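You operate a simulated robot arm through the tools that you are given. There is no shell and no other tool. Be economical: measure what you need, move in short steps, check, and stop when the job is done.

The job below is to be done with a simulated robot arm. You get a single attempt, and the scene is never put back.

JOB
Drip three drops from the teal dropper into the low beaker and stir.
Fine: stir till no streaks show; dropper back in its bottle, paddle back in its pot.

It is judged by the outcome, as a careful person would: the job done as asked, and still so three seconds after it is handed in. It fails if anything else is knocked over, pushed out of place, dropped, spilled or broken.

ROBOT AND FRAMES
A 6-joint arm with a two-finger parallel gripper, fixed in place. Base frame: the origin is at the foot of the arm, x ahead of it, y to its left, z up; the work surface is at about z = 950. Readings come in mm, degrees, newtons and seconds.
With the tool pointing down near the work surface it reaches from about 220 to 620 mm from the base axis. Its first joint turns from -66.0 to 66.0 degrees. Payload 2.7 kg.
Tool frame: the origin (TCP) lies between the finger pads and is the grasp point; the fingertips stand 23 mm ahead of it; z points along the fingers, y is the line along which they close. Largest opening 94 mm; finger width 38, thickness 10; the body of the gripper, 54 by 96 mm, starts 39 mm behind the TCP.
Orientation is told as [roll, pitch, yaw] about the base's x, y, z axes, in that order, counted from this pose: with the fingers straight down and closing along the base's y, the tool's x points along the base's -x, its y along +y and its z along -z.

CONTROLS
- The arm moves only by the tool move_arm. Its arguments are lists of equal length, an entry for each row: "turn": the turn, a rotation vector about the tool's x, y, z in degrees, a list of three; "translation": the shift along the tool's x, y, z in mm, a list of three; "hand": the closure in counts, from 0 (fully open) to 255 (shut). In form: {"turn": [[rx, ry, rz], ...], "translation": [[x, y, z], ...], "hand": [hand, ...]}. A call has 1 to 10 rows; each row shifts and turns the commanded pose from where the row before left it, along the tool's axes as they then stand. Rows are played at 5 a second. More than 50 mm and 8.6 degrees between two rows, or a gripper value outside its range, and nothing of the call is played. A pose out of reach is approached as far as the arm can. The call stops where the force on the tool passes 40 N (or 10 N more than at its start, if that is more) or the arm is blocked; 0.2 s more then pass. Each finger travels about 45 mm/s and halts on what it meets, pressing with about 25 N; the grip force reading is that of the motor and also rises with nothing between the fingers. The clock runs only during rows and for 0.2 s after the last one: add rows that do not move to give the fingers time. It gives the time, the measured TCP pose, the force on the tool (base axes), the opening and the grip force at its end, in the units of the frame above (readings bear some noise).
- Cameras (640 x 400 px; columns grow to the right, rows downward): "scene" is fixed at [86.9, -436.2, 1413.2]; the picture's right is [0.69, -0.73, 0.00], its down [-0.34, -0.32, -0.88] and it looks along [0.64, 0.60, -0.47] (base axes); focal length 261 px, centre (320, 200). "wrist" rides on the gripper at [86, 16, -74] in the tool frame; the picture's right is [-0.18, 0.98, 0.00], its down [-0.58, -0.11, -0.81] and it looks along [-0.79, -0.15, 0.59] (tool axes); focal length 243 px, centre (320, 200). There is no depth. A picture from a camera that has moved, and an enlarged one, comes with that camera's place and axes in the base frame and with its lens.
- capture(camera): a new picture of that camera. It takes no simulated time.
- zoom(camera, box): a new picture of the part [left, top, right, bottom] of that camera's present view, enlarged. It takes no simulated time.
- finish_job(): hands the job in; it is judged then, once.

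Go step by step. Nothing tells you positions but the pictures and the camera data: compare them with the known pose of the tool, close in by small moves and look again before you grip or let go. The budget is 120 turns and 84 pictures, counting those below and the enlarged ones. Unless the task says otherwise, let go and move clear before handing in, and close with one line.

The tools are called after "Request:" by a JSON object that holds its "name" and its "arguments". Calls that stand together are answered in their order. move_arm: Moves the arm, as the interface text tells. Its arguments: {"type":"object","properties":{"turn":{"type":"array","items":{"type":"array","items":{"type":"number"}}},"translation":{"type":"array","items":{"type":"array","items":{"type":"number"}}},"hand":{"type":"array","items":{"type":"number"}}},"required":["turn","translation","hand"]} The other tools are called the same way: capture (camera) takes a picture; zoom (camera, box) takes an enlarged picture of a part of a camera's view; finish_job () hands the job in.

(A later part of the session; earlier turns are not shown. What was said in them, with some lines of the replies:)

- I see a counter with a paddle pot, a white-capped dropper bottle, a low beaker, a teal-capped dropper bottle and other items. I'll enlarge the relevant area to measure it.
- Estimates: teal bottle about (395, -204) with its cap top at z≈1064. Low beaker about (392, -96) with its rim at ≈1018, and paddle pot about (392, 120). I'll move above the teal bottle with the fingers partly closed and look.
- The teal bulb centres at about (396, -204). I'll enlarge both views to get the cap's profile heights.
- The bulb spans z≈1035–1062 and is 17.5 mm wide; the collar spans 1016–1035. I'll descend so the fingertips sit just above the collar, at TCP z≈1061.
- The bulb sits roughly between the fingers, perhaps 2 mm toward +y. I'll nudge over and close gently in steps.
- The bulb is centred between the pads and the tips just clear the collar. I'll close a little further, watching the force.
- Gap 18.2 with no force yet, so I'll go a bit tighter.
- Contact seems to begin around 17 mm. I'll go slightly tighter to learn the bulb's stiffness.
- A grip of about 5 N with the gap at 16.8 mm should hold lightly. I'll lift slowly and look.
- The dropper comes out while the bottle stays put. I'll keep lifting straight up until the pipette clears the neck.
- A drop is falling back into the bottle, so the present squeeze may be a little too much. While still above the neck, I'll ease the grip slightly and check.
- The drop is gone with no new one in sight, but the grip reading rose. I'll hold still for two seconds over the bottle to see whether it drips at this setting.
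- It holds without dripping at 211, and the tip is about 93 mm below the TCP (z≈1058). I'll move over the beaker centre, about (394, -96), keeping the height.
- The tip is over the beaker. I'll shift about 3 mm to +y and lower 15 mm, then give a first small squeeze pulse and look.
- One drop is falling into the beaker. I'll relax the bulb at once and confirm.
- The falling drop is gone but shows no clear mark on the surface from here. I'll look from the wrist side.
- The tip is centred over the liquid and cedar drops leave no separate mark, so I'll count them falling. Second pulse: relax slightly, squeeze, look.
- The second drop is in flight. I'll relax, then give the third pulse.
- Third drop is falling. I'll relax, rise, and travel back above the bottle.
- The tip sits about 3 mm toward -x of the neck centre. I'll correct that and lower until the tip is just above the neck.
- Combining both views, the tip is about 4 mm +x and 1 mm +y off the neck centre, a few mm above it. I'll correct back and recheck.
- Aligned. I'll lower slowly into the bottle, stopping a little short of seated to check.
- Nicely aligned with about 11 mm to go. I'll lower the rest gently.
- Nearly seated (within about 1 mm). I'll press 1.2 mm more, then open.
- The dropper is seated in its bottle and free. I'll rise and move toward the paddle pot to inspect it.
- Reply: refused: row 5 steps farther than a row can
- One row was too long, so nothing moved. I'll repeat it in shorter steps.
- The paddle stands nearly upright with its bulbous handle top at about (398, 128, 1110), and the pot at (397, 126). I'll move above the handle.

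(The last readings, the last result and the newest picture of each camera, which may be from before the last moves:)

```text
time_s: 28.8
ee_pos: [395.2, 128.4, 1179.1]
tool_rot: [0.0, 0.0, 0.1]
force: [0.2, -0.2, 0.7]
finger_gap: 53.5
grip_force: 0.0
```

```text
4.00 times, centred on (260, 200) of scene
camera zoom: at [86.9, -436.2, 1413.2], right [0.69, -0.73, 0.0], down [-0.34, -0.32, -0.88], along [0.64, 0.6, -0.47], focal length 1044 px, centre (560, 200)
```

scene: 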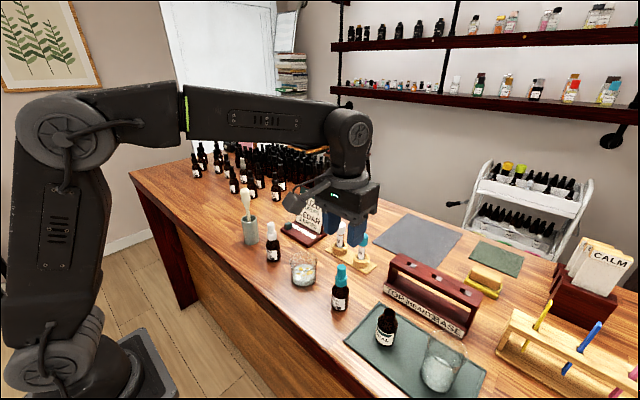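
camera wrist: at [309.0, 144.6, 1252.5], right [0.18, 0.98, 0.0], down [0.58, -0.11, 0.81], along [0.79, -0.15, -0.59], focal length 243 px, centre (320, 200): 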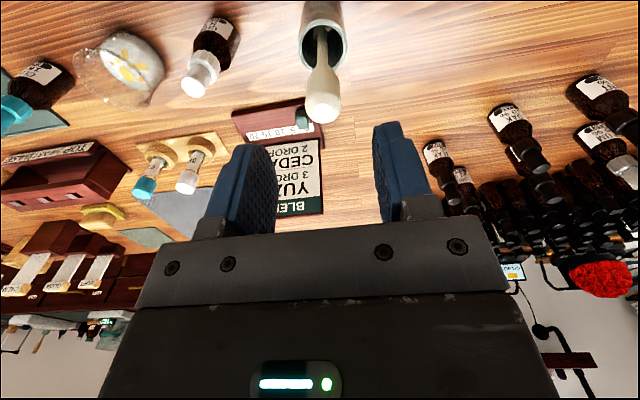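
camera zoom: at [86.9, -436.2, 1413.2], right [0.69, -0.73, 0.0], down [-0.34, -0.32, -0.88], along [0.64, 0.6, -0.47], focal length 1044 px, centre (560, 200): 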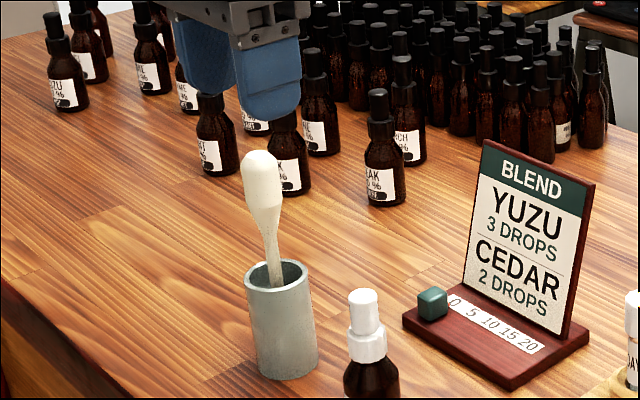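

The handle leans slightly toward +x, with its top at about (400, 128). I'll shift 4 mm and descend so the pads bracket the widest part (TCP z≈1085).

Request:
{"name": "move_arm", "arguments": {"turn": [[0, 0, 0], [0, 0, 0], [0, 0, 0], [0, 0, 0], [0, 0, 0], [0, 0, 0]], "translation": [[-3, 0, 14], [0, 0, 20], [0, 0, 20], [0, 0, 20], [0, 0, 20], [0, 0, 0]], "hand": [110, 110, 110, 110, 110, 110]}}

Request:
{"name": "capture", "arguments": {"camera": "wrist"}}

Request:
{"name": "zoom", "arguments": {"camera": "scene", "box": [220, 165, 300, 245]}}

```text
time_s: 30.2
ee_pos: [401.1, 126.5, 1083.9]
tool_rot: [0.0, 0.0, 0.0]
force: [-0.2, -0.2, -0.1]
finger_gap: 53.3
grip_force: 0.0
```

```text
42 pictures are left
camera wrist: at [314.2, 143.0, 1158.2], right [0.18, 0.98, 0.0], down [0.58, -0.11, 0.81], along [0.79, -0.15, -0.59], focal length 243 px, centre (320, 200)
```

wrist: 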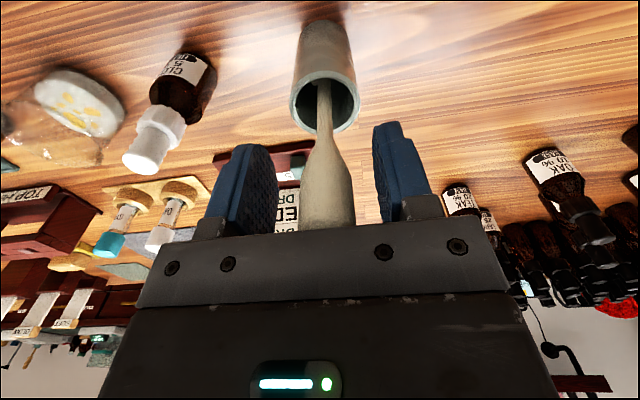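

```text
5.00 times, centred on (260, 205) of scene
camera zoom: at [86.9, -436.2, 1413.2], right [0.69, -0.73, 0.0], down [-0.34, -0.32, -0.88], along [0.64, 0.6, -0.47], focal length 1304 px, centre (620, 175)
```

zoom: 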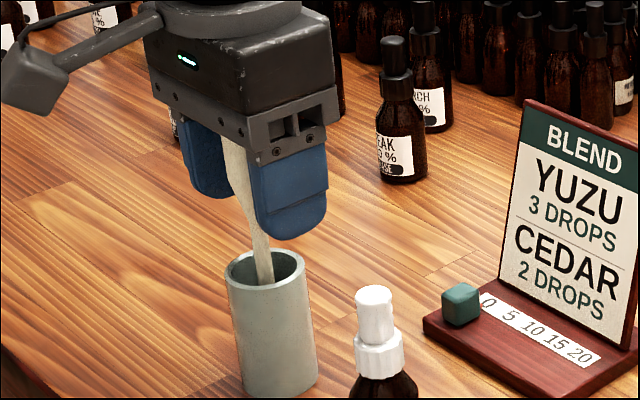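

The handle is centred between the pads. I'll close firmly.

Request:
{"name": "move_arm", "arguments": {"turn": [[0, 0, 0], [0, 0, 0], [0, 0, 0], [0, 0, 0], [0, 0, 0], [0, 0, 0]], "translation": [[0, 0, 0], [0, 0, 0], [0, 0, 0], [0, 0, 0], [0, 0, 0], [0, 0, 0]], "hand": [150, 175, 190, 205, 215, 215]}}

Request:
{"name": "capture", "arguments": {"camera": "wrist"}}

```text
time_s: 31.6
ee_pos: [401.0, 127.4, 1084.5]
tool_rot: [0.0, 0.0, 0.1]
force: [0.0, 0.1, 0.1]
finger_gap: 22.1
grip_force: 25.2
```

```text
40 pictures are left
camera wrist: at [314.2, 143.0, 1158.4], right [0.18, 0.98, 0.0], down [0.58, -0.11, 0.81], along [0.79, -0.15, -0.59], focal length 243 px, centre (320, 200)
```

wrist: 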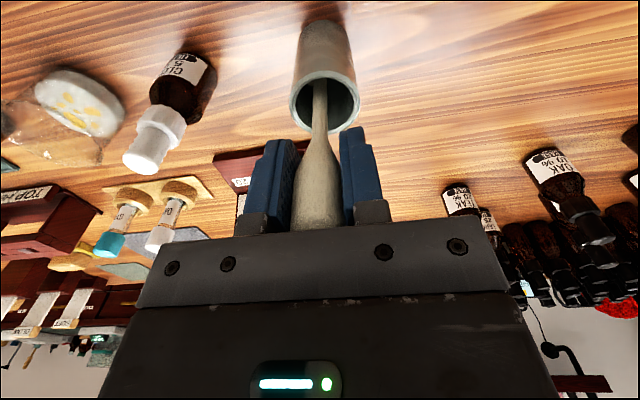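

Firm grip at 22 mm. I'll lift the paddle straight up out of the pot.

Request:
{"name": "move_arm", "arguments": {"turn": [[0, 0, 0], [0, 0, 0], [0, 0, 0], [0, 0, 0], [0, 0, 0], [0, 0, 0], [0, 0, 0], [0, 0, 0], [0, 0, 0]], "translation": [[0, 0, -4], [0, 0, -8], [0, 0, -12], [0, 0, -15], [0, 0, -18], [0, 0, -18], [0, 0, -15], [0, 0, -10], [0, 0, 0]], "hand": [215, 215, 215, 215, 215, 215, 215, 215, 215]}}

Request:
{"name": "capture", "arguments": {"camera": "wrist"}}

Request:
{"name": "zoom", "arguments": {"camera": "scene", "box": [210, 145, 310, 255]}}

```text
time_s: 33.6
ee_pos: [401.2, 126.9, 1185.3]
tool_rot: [0.0, 0.0, 0.1]
force: [-0.4, -0.1, -0.2]
finger_gap: 22.4
grip_force: 24.4
```

```text
39 pictures are left
camera wrist: at [314.3, 142.6, 1259.5], right [0.18, 0.98, 0.0], down [0.58, -0.11, 0.81], along [0.79, -0.15, -0.59], focal length 243 px, centre (320, 200)
```

wrist: 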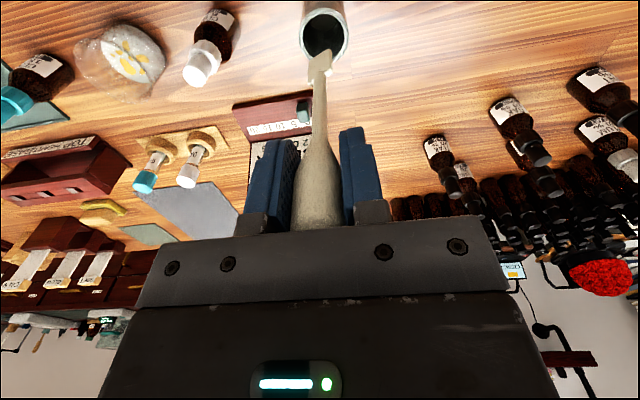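

```text
3.64 times, centred on (260, 200) of scene
camera zoom: at [86.9, -436.2, 1413.2], right [0.69, -0.73, 0.0], down [-0.34, -0.32, -0.88], along [0.64, 0.6, -0.47], focal length 949 px, centre (538, 200)
```

zoom: 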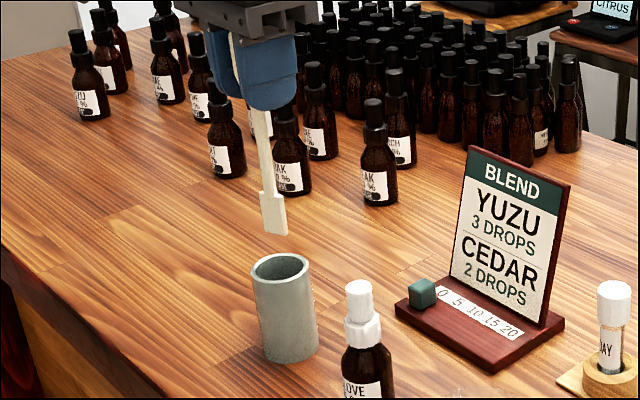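

The paddle is out; its blade tip is about 128 mm below the TCP and nearly vertical. The white-capped bottle lies on the way, so I'll rise 45 mm more before going across to the beaker.

Request:
{"name": "move_arm", "arguments": {"turn": [[0, 0, 0], [0, 0, 0], [0, 0, 0], [0, 0, 0], [0, 0, 0], [0, 0, 0], [0, 0, 0], [0, 0, 0], [0, 0, 0], [0, 0, 0]], "translation": [[0, 0, -15], [0, 0, -20], [0, -10, -10], [1, -30, 0], [1, -40, 0], [1, -42, 0], [1, -42, 0], [1, -34, 0], [0, -18, 0], [0, -6, 0]], "hand": [215, 215, 215, 215, 215, 215, 215, 215, 215, 215]}}

Request:
{"name": "capture", "arguments": {"camera": "wrist"}}

Request:
{"name": "zoom", "arguments": {"camera": "scene", "box": [260, 190, 360, 300]}}

```text
time_s: 35.8
ee_pos: [395.2, -95.7, 1232.3]
tool_rot: [0.0, 0.0, 0.1]
force: [0.0, 0.8, -0.1]
finger_gap: 22.4
grip_force: 24.0
```

```text
37 pictures are left
camera wrist: at [308.6, -80.5, 1305.4], right [0.18, 0.98, 0.0], down [0.58, -0.11, 0.81], along [0.79, -0.15, -0.59], focal length 243 px, centre (320, 200)
```

wrist: 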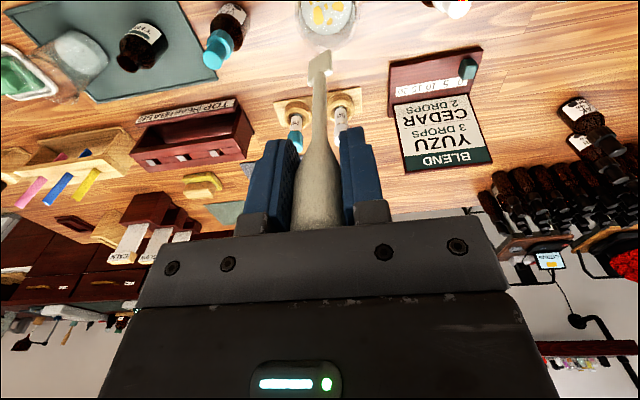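

```text
3.64 times, centred on (310, 245) of scene
camera zoom: at [86.9, -436.3, 1413.2], right [0.69, -0.73, 0.0], down [-0.34, -0.32, -0.88], along [0.64, 0.6, -0.47], focal length 949 px, centre (356, 36)
```

zoom: 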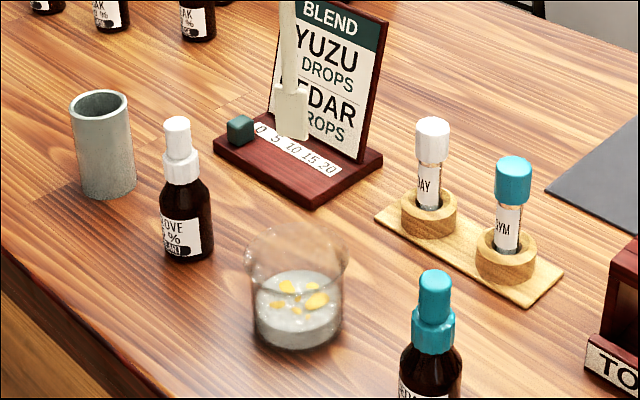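

The blade is above the beaker. I'll descend until the tip is just above the rim, then check alignment.

Request:
{"name": "move_arm", "arguments": {"turn": [[0, 0, 0], [0, 0, 0], [0, 0, 0], [0, 0, 0], [0, 0, 0]], "translation": [[0, 0, 15], [0, 0, 25], [0, 0, 20], [0, 0, 12], [0, 0, 0]], "hand": [215, 215, 215, 215, 215]}}

Request:
{"name": "zoom", "arguments": {"camera": "wrist", "box": [260, 0, 400, 90]}}

Request:
{"name": "zoom", "arguments": {"camera": "scene", "box": [275, 220, 335, 295]}}

```text
time_s: 37.0
ee_pos: [395.8, -94.0, 1158.7]
tool_rot: [0.0, -0.1, 0.1]
force: [0.2, -0.9, -0.3]
finger_gap: 22.2
grip_force: 25.1
```

```text
4.44 times, centred on (330, 45) of wrist
camera zoom: at [308.8, -79.8, 1232.3], right [0.18, 0.98, 0.0], down [0.58, -0.11, 0.81], along [0.79, -0.15, -0.59], focal length 1078 px, centre (276, 889)
```

zoom: 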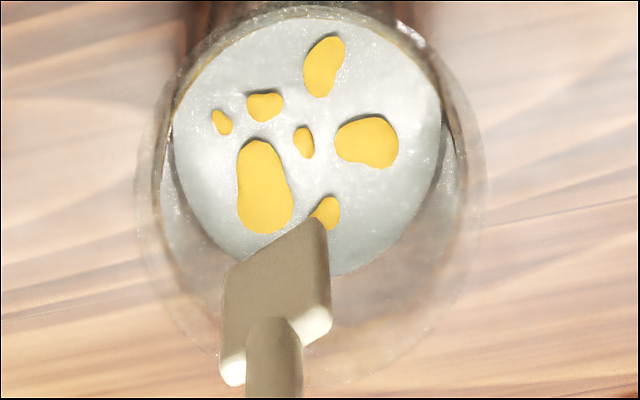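

```text
5.33 times, centred on (305, 258) of scene
camera zoom: at [86.9, -436.2, 1413.2], right [0.69, -0.73, 0.0], down [-0.34, -0.32, -0.88], along [0.64, 0.6, -0.47], focal length 1391 px, centre (400, -107)
```

zoom: 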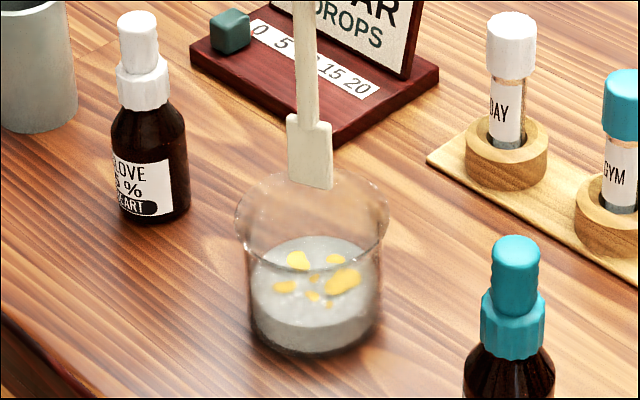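

Triangulating both views, the blade tip is at about (394, -96, 1027) and the beaker centre at (398, -92), with the liquid surface near z≈969. I'll shift +4, +4 and lower most of the way.

Request:
{"name": "move_arm", "arguments": {"turn": [[0, 0, 0], [0, 0, 0], [0, 0, 0], [0, 0, 0], [0, 0, 0], [0, 0, 0]], "translation": [[-4, 4, 0], [0, 0, 12], [0, 0, 16], [0, 0, 16], [0, 0, 12], [0, 0, 0]], "hand": [215, 215, 215, 215, 215, 215]}}

Request:
{"name": "zoom", "arguments": {"camera": "wrist", "box": [250, 0, 410, 110]}}

Request:
{"name": "zoom", "arguments": {"camera": "scene", "box": [275, 225, 335, 295]}}

```text
time_s: 38.4
ee_pos: [400.0, -92.2, 1102.7]
tool_rot: [0.0, 0.0, 0.2]
force: [-0.3, 0.5, 0.4]
finger_gap: 22.3
grip_force: 24.8
```

```text
3.64 times, centred on (330, 55) of wrist
camera zoom: at [313.2, -75.8, 1176.6], right [0.18, 0.98, 0.0], down [0.58, -0.11, 0.81], along [0.79, -0.15, -0.59], focal length 882 px, centre (284, 727)
```

zoom: 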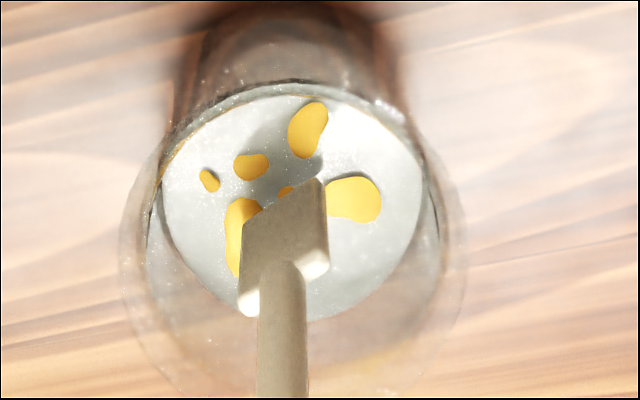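

```text
5.71 times, centred on (305, 260) of scene
camera zoom: at [86.9, -436.2, 1413.2], right [0.69, -0.73, 0.0], down [-0.34, -0.32, -0.88], along [0.64, 0.6, -0.47], focal length 1491 px, centre (406, -143)
```

zoom: 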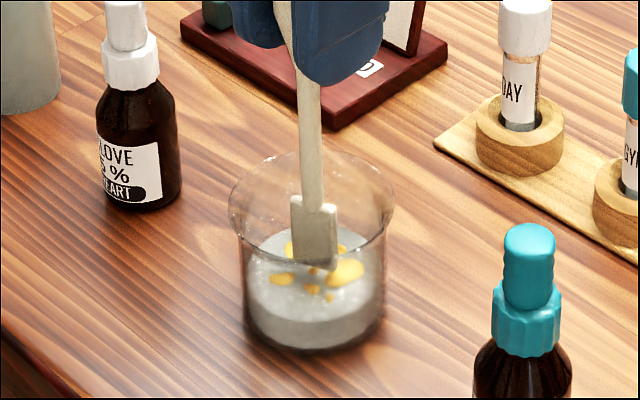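

The blade is well centred just above the surface. I'll lower 10 mm into the liquid gently.

Request:
{"name": "move_arm", "arguments": {"turn": [[0, 0, 0], [0, 0, 0], [0, 0, 0], [0, 0, 0]], "translation": [[0, 0, 4], [0, 0, 3], [0, 0, 3], [0, 0, 0]], "hand": [215, 215, 215, 215]}}

Request:
{"name": "zoom", "arguments": {"camera": "scene", "box": [285, 240, 325, 290]}}

```text
time_s: 39.4
ee_pos: [399.9, -92.5, 1093.3]
tool_rot: [0.0, -0.1, 0.1]
force: [-0.3, 0.2, 0.1]
finger_gap: 22.3
grip_force: 24.6
```

```text
8.00 times, centred on (305, 265) of scene
camera zoom: at [86.9, -436.2, 1413.2], right [0.69, -0.73, 0.0], down [-0.34, -0.32, -0.88], along [0.64, 0.6, -0.47], focal length 2087 px, centre (440, -320)
```

zoom: 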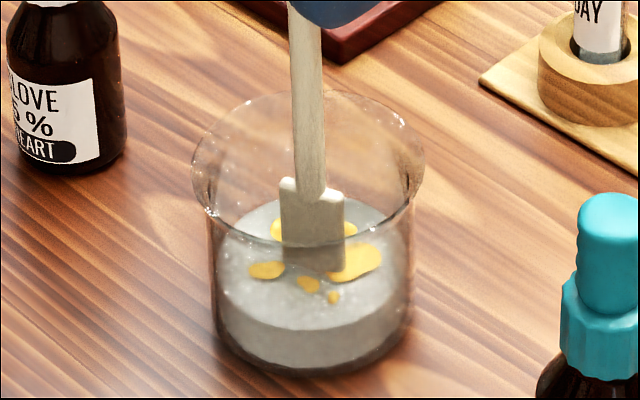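

The tip seems only just immersed. I'll go 5 mm deeper, watching the force.

Request:
{"name": "move_arm", "arguments": {"turn": [[0, 0, 0], [0, 0, 0], [0, 0, 0], [0, 0, 0]], "translation": [[0, 0, 2], [0, 0, 2], [0, 0, 1], [0, 0, 0]], "hand": [215, 215, 215, 215]}}

Request:
{"name": "zoom", "arguments": {"camera": "scene", "box": [285, 240, 325, 290]}}

```text
time_s: 40.4
ee_pos: [399.1, -90.8, 1087.2]
tool_rot: [0.0, 0.0, 0.1]
force: [0.0, -0.1, -1.0]
finger_gap: 22.5
grip_force: 25.4
```

```text
8.00 times, centred on (305, 265) of scene
camera zoom: at [86.9, -436.2, 1413.2], right [0.69, -0.73, 0.0], down [-0.34, -0.32, -0.88], along [0.64, 0.6, -0.47], focal length 2087 px, centre (440, -320)
```

zoom: 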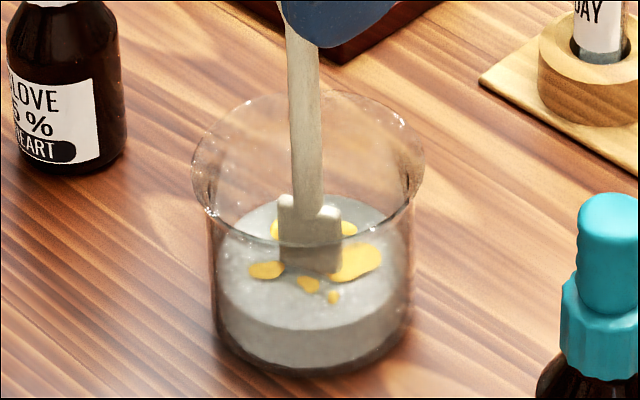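

About 6 mm is immersed now. I'll go 2 mm deeper and stir one gentle circle of radius 10 mm.

Request:
{"name": "move_arm", "arguments": {"turn": [[0, 0, 0], [0, 0, 0], [0, 0, 0], [0, 0, 0], [0, 0, 0], [0, 0, 0], [0, 0, 0], [0, 0, 0], [0, 0, 0], [0, 0, 0]], "translation": [[5, 0, 1], [5, 0, 1], [-2.9, 7.1, 0], [-7.1, 2.9, 0], [-7.1, -2.9, 0], [-2.9, -7.1, 0], [2.9, -7.1, 0], [7.1, -2.9, 0], [7.1, 2.9, 0], [2.9, 7.1, 0]], "hand": [215, 215, 215, 215, 215, 215, 215, 215, 215, 215]}}

Request:
{"name": "zoom", "arguments": {"camera": "scene", "box": [285, 240, 325, 290]}}

```text
time_s: 42.6
ee_pos: [388.6, -91.1, 1087.0]
tool_rot: [-0.1, -0.1, 0.1]
force: [-0.3, 0.3, -0.9]
finger_gap: 22.7
grip_force: 25.6
```

```text
8.00 times, centred on (305, 265) of scene
camera zoom: at [86.9, -436.2, 1413.2], right [0.69, -0.73, 0.0], down [-0.34, -0.32, -0.88], along [0.64, 0.6, -0.47], focal length 2087 px, centre (440, -320)
```

zoom: 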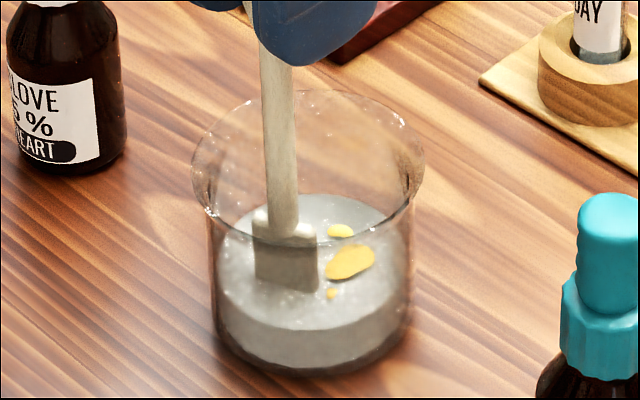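

Streaks are fading and the beaker hasn't moved. Two more loops.

Request:
{"name": "move_arm", "arguments": {"turn": [[0, 0, 0], [0, 0, 0], [0, 0, 0], [0, 0, 0], [0, 0, 0], [0, 0, 0], [0, 0, 0], [0, 0, 0]], "translation": [[-2.9, 7.1, 0], [-7.1, 2.9, 0], [-7.1, -2.9, 0], [-2.9, -7.1, 0], [2.9, -7.1, 0], [7.1, -2.9, 0], [7.1, 2.9, 0], [2.9, 7.1, 0]], "hand": [215, 215, 215, 215, 215, 215, 215, 215]}}

Request:
{"name": "move_arm", "arguments": {"turn": [[0, 0, 0], [0, 0, 0], [0, 0, 0], [0, 0, 0], [0, 0, 0], [0, 0, 0], [0, 0, 0], [0, 0, 0]], "translation": [[-2.9, 7.1, 0], [-7.1, 2.9, 0], [-7.1, -2.9, 0], [-2.9, -7.1, 0], [2.9, -7.1, 0], [7.1, -2.9, 0], [7.1, 2.9, 0], [2.9, 7.1, 0]], "hand": [215, 215, 215, 215, 215, 215, 215, 215]}}

Request:
{"name": "zoom", "arguments": {"camera": "scene", "box": [285, 240, 325, 290]}}

Request:
{"name": "zoom", "arguments": {"camera": "wrist", "box": [250, 0, 410, 110]}}

```text
time_s: 44.4
ee_pos: [389.7, -91.7, 1086.6]
tool_rot: [0.0, 0.0, 0.1]
force: [1.0, 0.1, 0.3]
finger_gap: 22.5
grip_force: 24.9
```

```text
time_s: 46.2
ee_pos: [390.3, -91.1, 1086.5]
tool_rot: [0.0, 0.0, 0.1]
force: [0.2, 0.6, 0.7]
finger_gap: 22.2
grip_force: 25.0
```

```text
8.00 times, centred on (305, 265) of scene
camera zoom: at [86.9, -436.2, 1413.2], right [0.69, -0.73, 0.0], down [-0.34, -0.32, -0.88], along [0.64, 0.6, -0.47], focal length 2087 px, centre (440, -320)
```

zoom: 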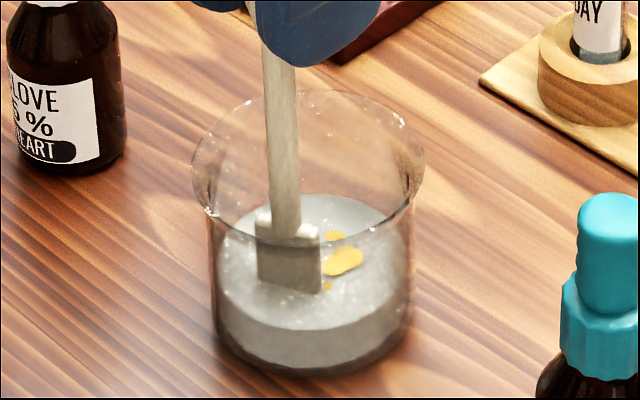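

```text
3.64 times, centred on (330, 55) of wrist
camera zoom: at [303.1, -75.7, 1160.4], right [0.18, 0.98, 0.0], down [0.58, -0.11, 0.81], along [0.79, -0.15, -0.59], focal length 882 px, centre (284, 727)
```

zoom: 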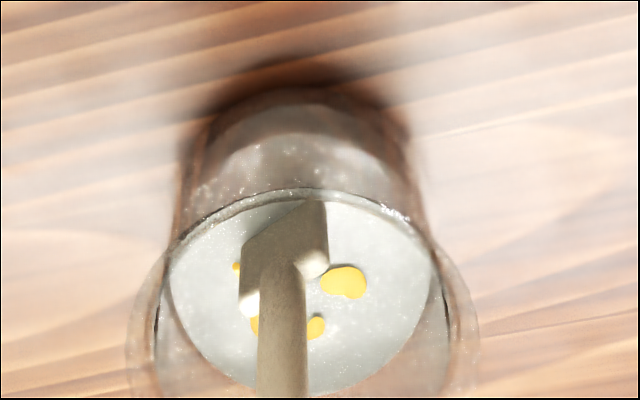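

Shrinking steadily. I'll stir five more loops, a bit quicker.

Request:
{"name": "move_arm", "arguments": {"turn": [[0, 0, 0], [0, 0, 0], [0, 0, 0], [0, 0, 0], [0, 0, 0], [0, 0, 0], [0, 0, 0], [0, 0, 0], [0, 0, 0], [0, 0, 0]], "translation": [[-5, 8.66, 0], [-10, 0, 0], [-5, -8.66, 0], [5, -8.66, 0], [10, 0, 0], [5, 8.66, 0], [-5, 8.66, 0], [-10, 0, 0], [-5, -8.66, 0], [5, -8.66, 0]], "hand": [215, 215, 215, 215, 215, 215, 215, 215, 215, 215]}}

Request:
{"name": "move_arm", "arguments": {"turn": [[0, 0, 0], [0, 0, 0], [0, 0, 0], [0, 0, 0], [0, 0, 0], [0, 0, 0], [0, 0, 0], [0, 0, 0], [0, 0, 0], [0, 0, 0]], "translation": [[10, 0, 0], [5, 8.66, 0], [-5, 8.66, 0], [-10, 0, 0], [-5, -8.66, 0], [5, -8.66, 0], [10, 0, 0], [5, 8.66, 0], [-5, 8.66, 0], [-10, 0, 0]], "hand": [215, 215, 215, 215, 215, 215, 215, 215, 215, 215]}}

Request:
{"name": "move_arm", "arguments": {"turn": [[0, 0, 0], [0, 0, 0], [0, 0, 0], [0, 0, 0], [0, 0, 0], [0, 0, 0], [0, 0, 0], [0, 0, 0], [0, 0, 0], [0, 0, 0]], "translation": [[-5, -8.66, 0], [5, -8.66, 0], [10, 0, 0], [5, 8.66, 0], [-5, 8.66, 0], [-10, 0, 0], [-5, -8.66, 0], [5, -8.66, 0], [10, 0, 0], [5, 8.66, 0]], "hand": [215, 215, 215, 215, 215, 215, 215, 215, 215, 215]}}

Request:
{"name": "zoom", "arguments": {"camera": "scene", "box": [285, 240, 325, 290]}}

Request:
{"name": "zoom", "arguments": {"camera": "wrist", "box": [250, 0, 410, 110]}}

```text
time_s: 48.4
ee_pos: [404.8, -101.2, 1085.9]
tool_rot: [0.0, 0.0, 0.1]
force: [-0.1, 1.0, -0.5]
finger_gap: 22.5
grip_force: 25.1
```

```text
time_s: 50.6
ee_pos: [403.5, -82.5, 1086.6]
tool_rot: [-0.1, 0.0, 0.1]
force: [-0.5, -0.8, -0.5]
finger_gap: 22.5
grip_force: 25.6
```

```text
time_s: 52.8
ee_pos: [389.8, -92.1, 1086.6]
tool_rot: [0.0, 0.0, 0.1]
force: [-0.2, -0.1, -0.3]
finger_gap: 22.5
grip_force: 24.9
```

```text
8.00 times, centred on (305, 265) of scene
camera zoom: at [86.9, -436.2, 1413.2], right [0.69, -0.73, 0.0], down [-0.34, -0.32, -0.88], along [0.64, 0.6, -0.47], focal length 2087 px, centre (440, -320)
```

zoom: 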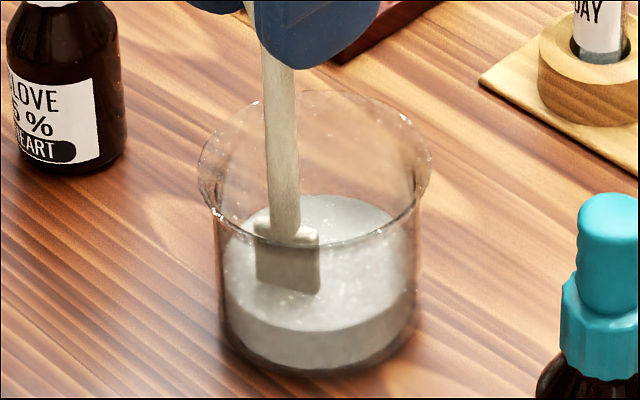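

```text
3.64 times, centred on (330, 55) of wrist
camera zoom: at [302.7, -75.7, 1159.8], right [0.18, 0.98, 0.0], down [0.58, -0.11, 0.81], along [0.79, -0.15, -0.59], focal length 882 px, centre (284, 727)
```

zoom: 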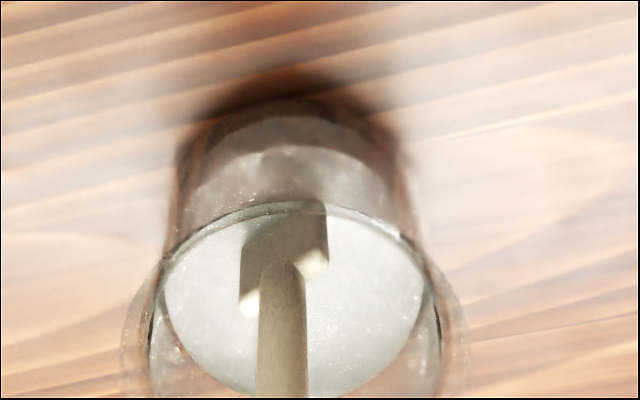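

The streaks are gone; the beaker shifted about 2 mm from a light touch but stands fine. I'll centre the blade and lift it straight out, then check the liquid.

Request:
{"name": "move_arm", "arguments": {"turn": [[0, 0, 0], [0, 0, 0], [0, 0, 0], [0, 0, 0], [0, 0, 0], [0, 0, 0], [0, 0, 0], [0, 0, 0]], "translation": [[-5, -0.5, 0], [-5, -0.5, 0], [0, 0, -8], [0, 0, -15], [0, 0, -20], [0, 0, -20], [0, 0, -15], [0, 0, 0]], "hand": [215, 215, 215, 215, 215, 215, 215, 215]}}

Request:
{"name": "zoom", "arguments": {"camera": "scene", "box": [270, 220, 340, 300]}}

Request:
{"name": "zoom", "arguments": {"camera": "wrist", "box": [260, 0, 400, 90]}}

```text
time_s: 54.6
ee_pos: [399.0, -91.0, 1164.7]
tool_rot: [0.0, 0.0, 0.0]
force: [-0.6, -1.0, 0.4]
finger_gap: 22.5
grip_force: 25.4
```

```text
5.00 times, centred on (305, 260) of scene
camera zoom: at [86.9, -436.2, 1413.2], right [0.69, -0.73, 0.0], down [-0.34, -0.32, -0.88], along [0.64, 0.6, -0.47], focal length 1304 px, centre (395, -100)
```

zoom: 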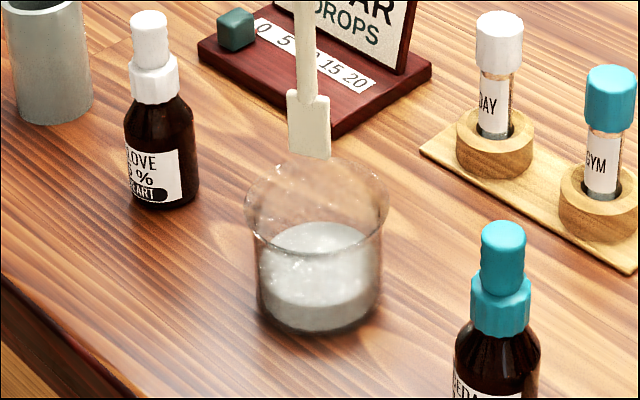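

```text
4.44 times, centred on (330, 45) of wrist
camera zoom: at [311.9, -75.6, 1238.1], right [0.18, 0.98, 0.0], down [0.58, -0.11, 0.81], along [0.79, -0.15, -0.59], focal length 1078 px, centre (276, 889)
```

zoom: 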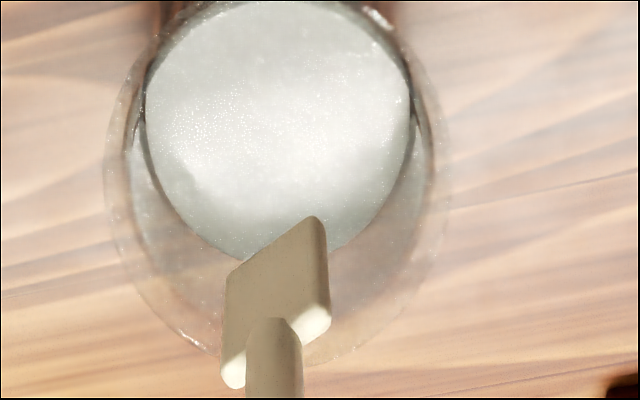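

The liquid is streak-free and the paddle is clean. I'll rise above bottle height and carry the paddle back above its pot.

Request:
{"name": "move_arm", "arguments": {"turn": [[0, 0, 0], [0, 0, 0], [0, 0, 0], [0, 0, 0], [0, 0, 0], [0, 0, 0], [0, 0, 0], [0, 0, 0], [0, 0, 0], [0, 0, 0]], "translation": [[0, 0, -20], [0, 0, -27], [0, 0, -20], [0, 20, 0], [0, 40, 0], [-1, 45, 0], [0, 45, 0], [0, 40, 0], [0, 20, 0], [0, 9, 0]], "hand": [215, 215, 215, 215, 215, 215, 215, 215, 215, 215]}}

Request:
{"name": "move_arm", "arguments": {"turn": [[0, 0, 0], [0, 0, 0], [0, 0, 0], [0, 0, 0]], "translation": [[0, 0, 15], [0, 0, 20], [0, 0, 10], [0, 0, 0]], "hand": [215, 215, 215, 215]}}

Request:
{"name": "zoom", "arguments": {"camera": "wrist", "box": [260, 0, 400, 90]}}

Request:
{"name": "zoom", "arguments": {"camera": "scene", "box": [220, 180, 300, 250]}}

```text
time_s: 56.8
ee_pos: [400.0, 126.9, 1231.6]
tool_rot: [-0.1, 0.0, 0.1]
force: [0.3, -0.8, -0.5]
finger_gap: 22.2
grip_force: 24.9
```

```text
time_s: 57.8
ee_pos: [400.0, 126.9, 1185.9]
tool_rot: [0.0, 0.1, 0.0]
force: [-0.1, -0.9, 0.2]
finger_gap: 22.7
grip_force: 25.1
```

```text
4.44 times, centred on (330, 45) of wrist
camera zoom: at [313.7, 142.7, 1259.8], right [0.18, 0.98, 0.0], down [0.58, -0.11, 0.81], along [0.79, -0.15, -0.59], focal length 1078 px, centre (276, 889)
```

zoom: 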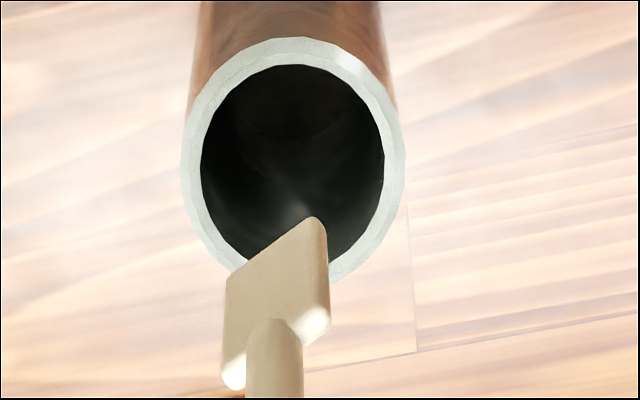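

```text
5.71 times, centred on (260, 215) of scene
camera zoom: at [86.9, -436.2, 1413.2], right [0.69, -0.73, 0.0], down [-0.34, -0.32, -0.88], along [0.64, 0.6, -0.47], focal length 1491 px, centre (663, 114)
```

zoom: 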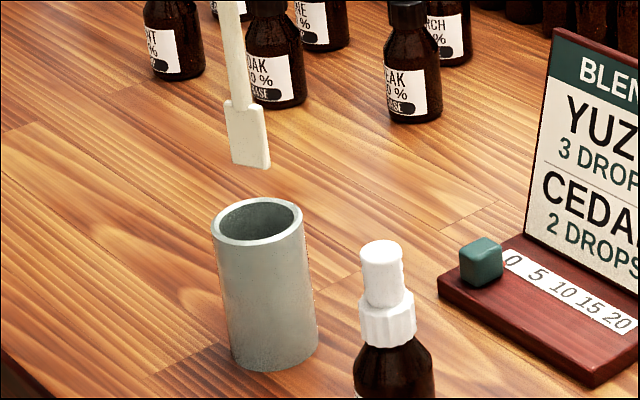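

The blade tip is at about (398, 127) and the pot centre at (399, 129.5). I'll correct by +1, +2.5 and lower slowly into the pot.

Request:
{"name": "move_arm", "arguments": {"turn": [[0, 0, 0], [0, 0, 0], [0, 0, 0], [0, 0, 0], [0, 0, 0], [0, 0, 0], [0, 0, 0]], "translation": [[-1, 2.5, 0], [0, 0, 10], [0, 0, 12], [0, 0, 12], [0, 0, 12], [0, 0, 12], [0, 0, 0]], "hand": [215, 215, 215, 215, 215, 215, 215]}}

Request:
{"name": "zoom", "arguments": {"camera": "wrist", "box": [260, 0, 400, 120]}}

Request:
{"name": "zoom", "arguments": {"camera": "scene", "box": [220, 180, 300, 250]}}

```text
time_s: 59.4
ee_pos: [401.5, 128.9, 1126.8]
tool_rot: [0.0, 0.0, 0.2]
force: [0.4, 0.1, -0.8]
finger_gap: 22.4
grip_force: 25.7
```

```text
3.33 times, centred on (330, 60) of wrist
camera zoom: at [314.6, 144.8, 1201.3], right [0.18, 0.98, 0.0], down [0.58, -0.11, 0.81], along [0.79, -0.15, -0.59], focal length 809 px, centre (287, 667)
```

zoom: 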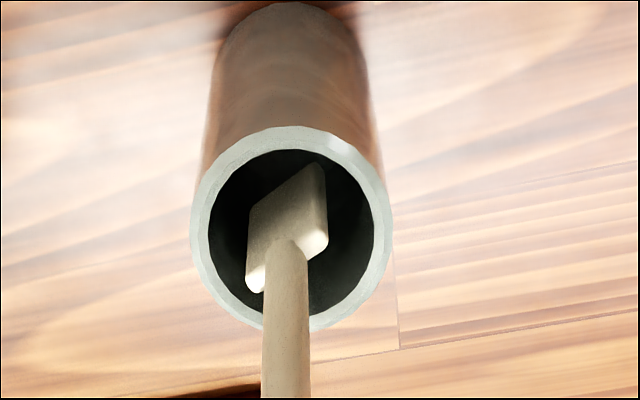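

```text
5.71 times, centred on (260, 215) of scene
camera zoom: at [86.9, -436.2, 1413.2], right [0.69, -0.73, 0.0], down [-0.34, -0.32, -0.88], along [0.64, 0.6, -0.47], focal length 1491 px, centre (663, 114)
```

zoom: 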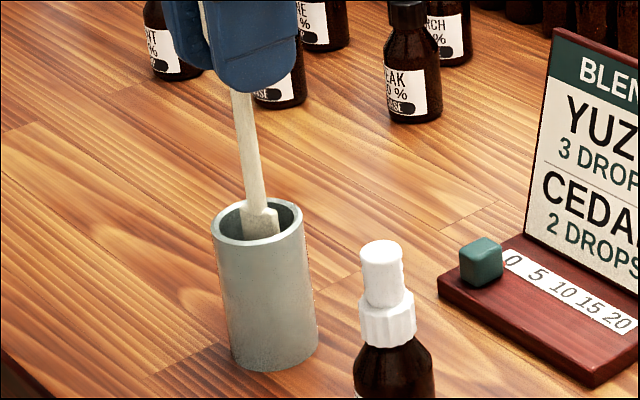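

The blade is inside the pot with clearance all around. I'll lower the remaining 40 mm.

Request:
{"name": "move_arm", "arguments": {"turn": [[0, 0, 0], [0, 0, 0], [0, 0, 0], [0, 0, 0], [0, 0, 0], [0, 0, 0], [0, 0, 0]], "translation": [[0, 0, 10], [0, 0, 10], [0, 0, 10], [0, 0, 6], [0, 0, 3], [0, 0, 2], [0, 0, 0]], "hand": [215, 215, 215, 215, 215, 215, 215]}}

Request:
{"name": "zoom", "arguments": {"camera": "scene", "box": [220, 170, 300, 250]}}

```text
time_s: 61.0
ee_pos: [401.9, 128.8, 1087.1]
tool_rot: [-0.1, -0.1, 0.2]
force: [-0.2, 0.1, -0.9]
finger_gap: 22.7
grip_force: 25.1
```

```text
5.00 times, centred on (260, 210) of scene
camera zoom: at [86.9, -436.2, 1413.2], right [0.69, -0.73, 0.0], down [-0.34, -0.32, -0.88], along [0.64, 0.6, -0.47], focal length 1304 px, centre (620, 150)
```

zoom: 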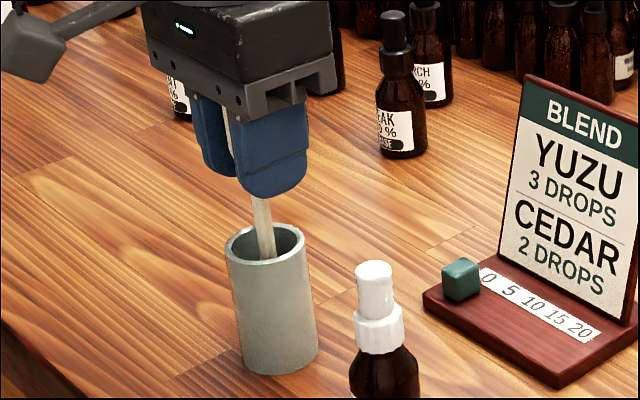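

No contact force yet, and it should be within 1–2 mm of the bottom. I'll lower a touch more, then release gradually.

Request:
{"name": "move_arm", "arguments": {"turn": [[0, 0, 0], [0, 0, 0], [0, 0, 0]], "translation": [[0, 0, 1], [0, 0, 1], [0, 0, 0]], "hand": [215, 215, 215]}}

Request:
{"name": "move_arm", "arguments": {"turn": [[0, 0, 0], [0, 0, 0], [0, 0, 0], [0, 0, 0], [0, 0, 0], [0, 0, 0], [0, 0, 0]], "translation": [[0, 0, 0], [0, 0, 0], [0, 0, 0], [0, 0, 0], [0, 0, 0], [0, 0, 0], [0, 0, 0]], "hand": [195, 185, 175, 160, 140, 110, 100]}}

Request:
{"name": "zoom", "arguments": {"camera": "wrist", "box": [200, 0, 440, 240]}}

Request:
{"name": "zoom", "arguments": {"camera": "scene", "box": [220, 170, 300, 250]}}

```text
time_s: 61.8
ee_pos: [401.3, 129.1, 1086.4]
tool_rot: [0.0, 0.0, 0.1]
force: [-0.3, 0.1, -0.8]
finger_gap: 22.3
grip_force: 25.2
```

```text
time_s: 63.4
ee_pos: [401.8, 129.5, 1085.6]
tool_rot: [0.0, 0.0, 0.1]
force: [0.1, -0.8, 0.0]
finger_gap: 57.1
grip_force: 0.0
```

```text
1.67 times, centred on (320, 120) of wrist
camera zoom: at [314.4, 145.3, 1158.9], right [0.18, 0.98, 0.0], down [0.58, -0.11, 0.81], along [0.79, -0.15, -0.59], focal length 404 px, centre (320, 333)
```

zoom: 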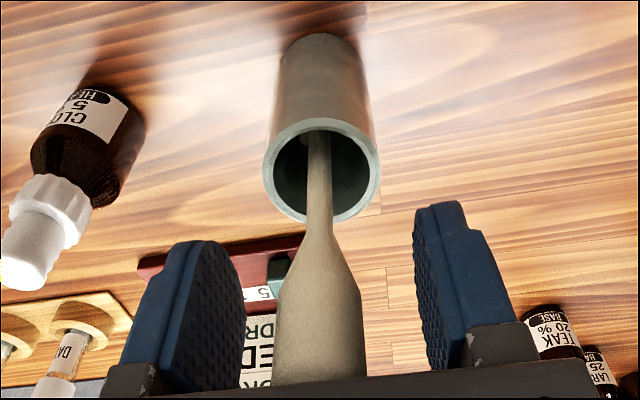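

```text
5.00 times, centred on (260, 210) of scene
camera zoom: at [86.9, -436.2, 1413.2], right [0.69, -0.73, 0.0], down [-0.34, -0.32, -0.88], along [0.64, 0.6, -0.47], focal length 1304 px, centre (620, 150)
```

zoom: 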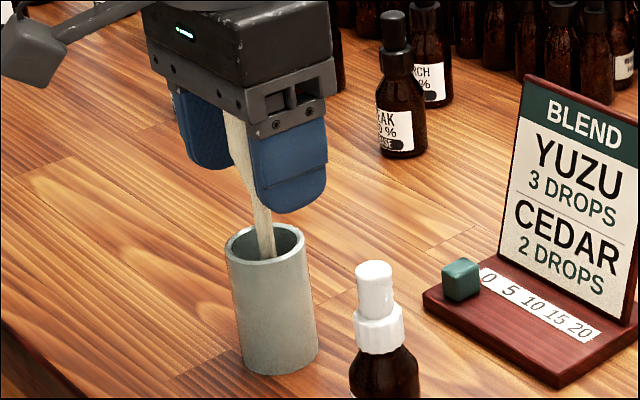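

The paddle stands in its pot and the fingers are clear of it. I'll rise straight up and away, then check everything.

Request:
{"name": "move_arm", "arguments": {"turn": [[0, 0, 0], [0, 0, 0], [0, 0, 0], [0, 0, 0], [0, 0, 0], [0, 0, 0], [0, 0, 0], [0, 0, 0]], "translation": [[0, 0, -10], [0, 0, -20], [0, 0, -35], [0, 0, -45], [0, 0, -45], [0, 0, -45], [0, 0, 0], [0, 0, 0]], "hand": [100, 100, 100, 100, 100, 100, 100, 100]}}

Request:
{"name": "capture", "arguments": {"camera": "scene"}}

Request:
{"name": "zoom", "arguments": {"camera": "scene", "box": [220, 170, 370, 320]}}

```text
time_s: 65.2
ee_pos: [400.5, 130.0, 1286.3]
tool_rot: [0.2, -0.1, 0.1]
force: [-0.4, -0.4, 0.2]
finger_gap: 57.4
grip_force: 0.1
```

```text
15 pictures are left
```

scene: 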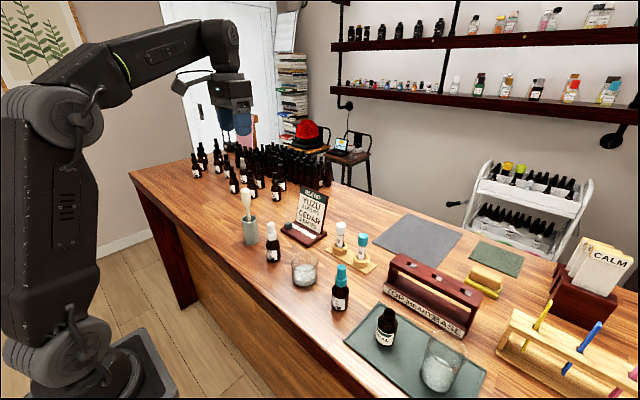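

```text
2.67 times, centred on (295, 245) of scene
camera zoom: at [86.9, -436.2, 1413.2], right [0.69, -0.73, 0.0], down [-0.34, -0.32, -0.88], along [0.64, 0.6, -0.47], focal length 696 px, centre (387, 80)
```

zoom: 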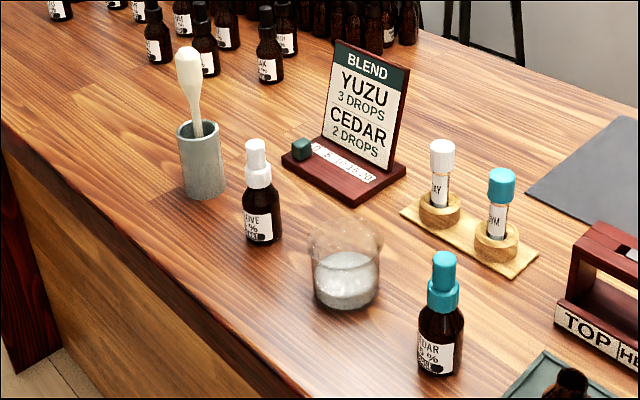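

Everything is in place: dropper in its bottle, paddle in its pot, liquid without streaks, and nothing else disturbed. I'll hand it in.

Request:
{"name": "finish_job", "arguments": {}}

```text
The job is handed in.
```

The job is handed in: three drops from the teal dropper went into the low beaker, and I stirred until no streaks showed. The dropper is back in its bottle and the paddle is back in its pot; the paddle touched the beaker lightly while stirring and shifted it about 2 mm.
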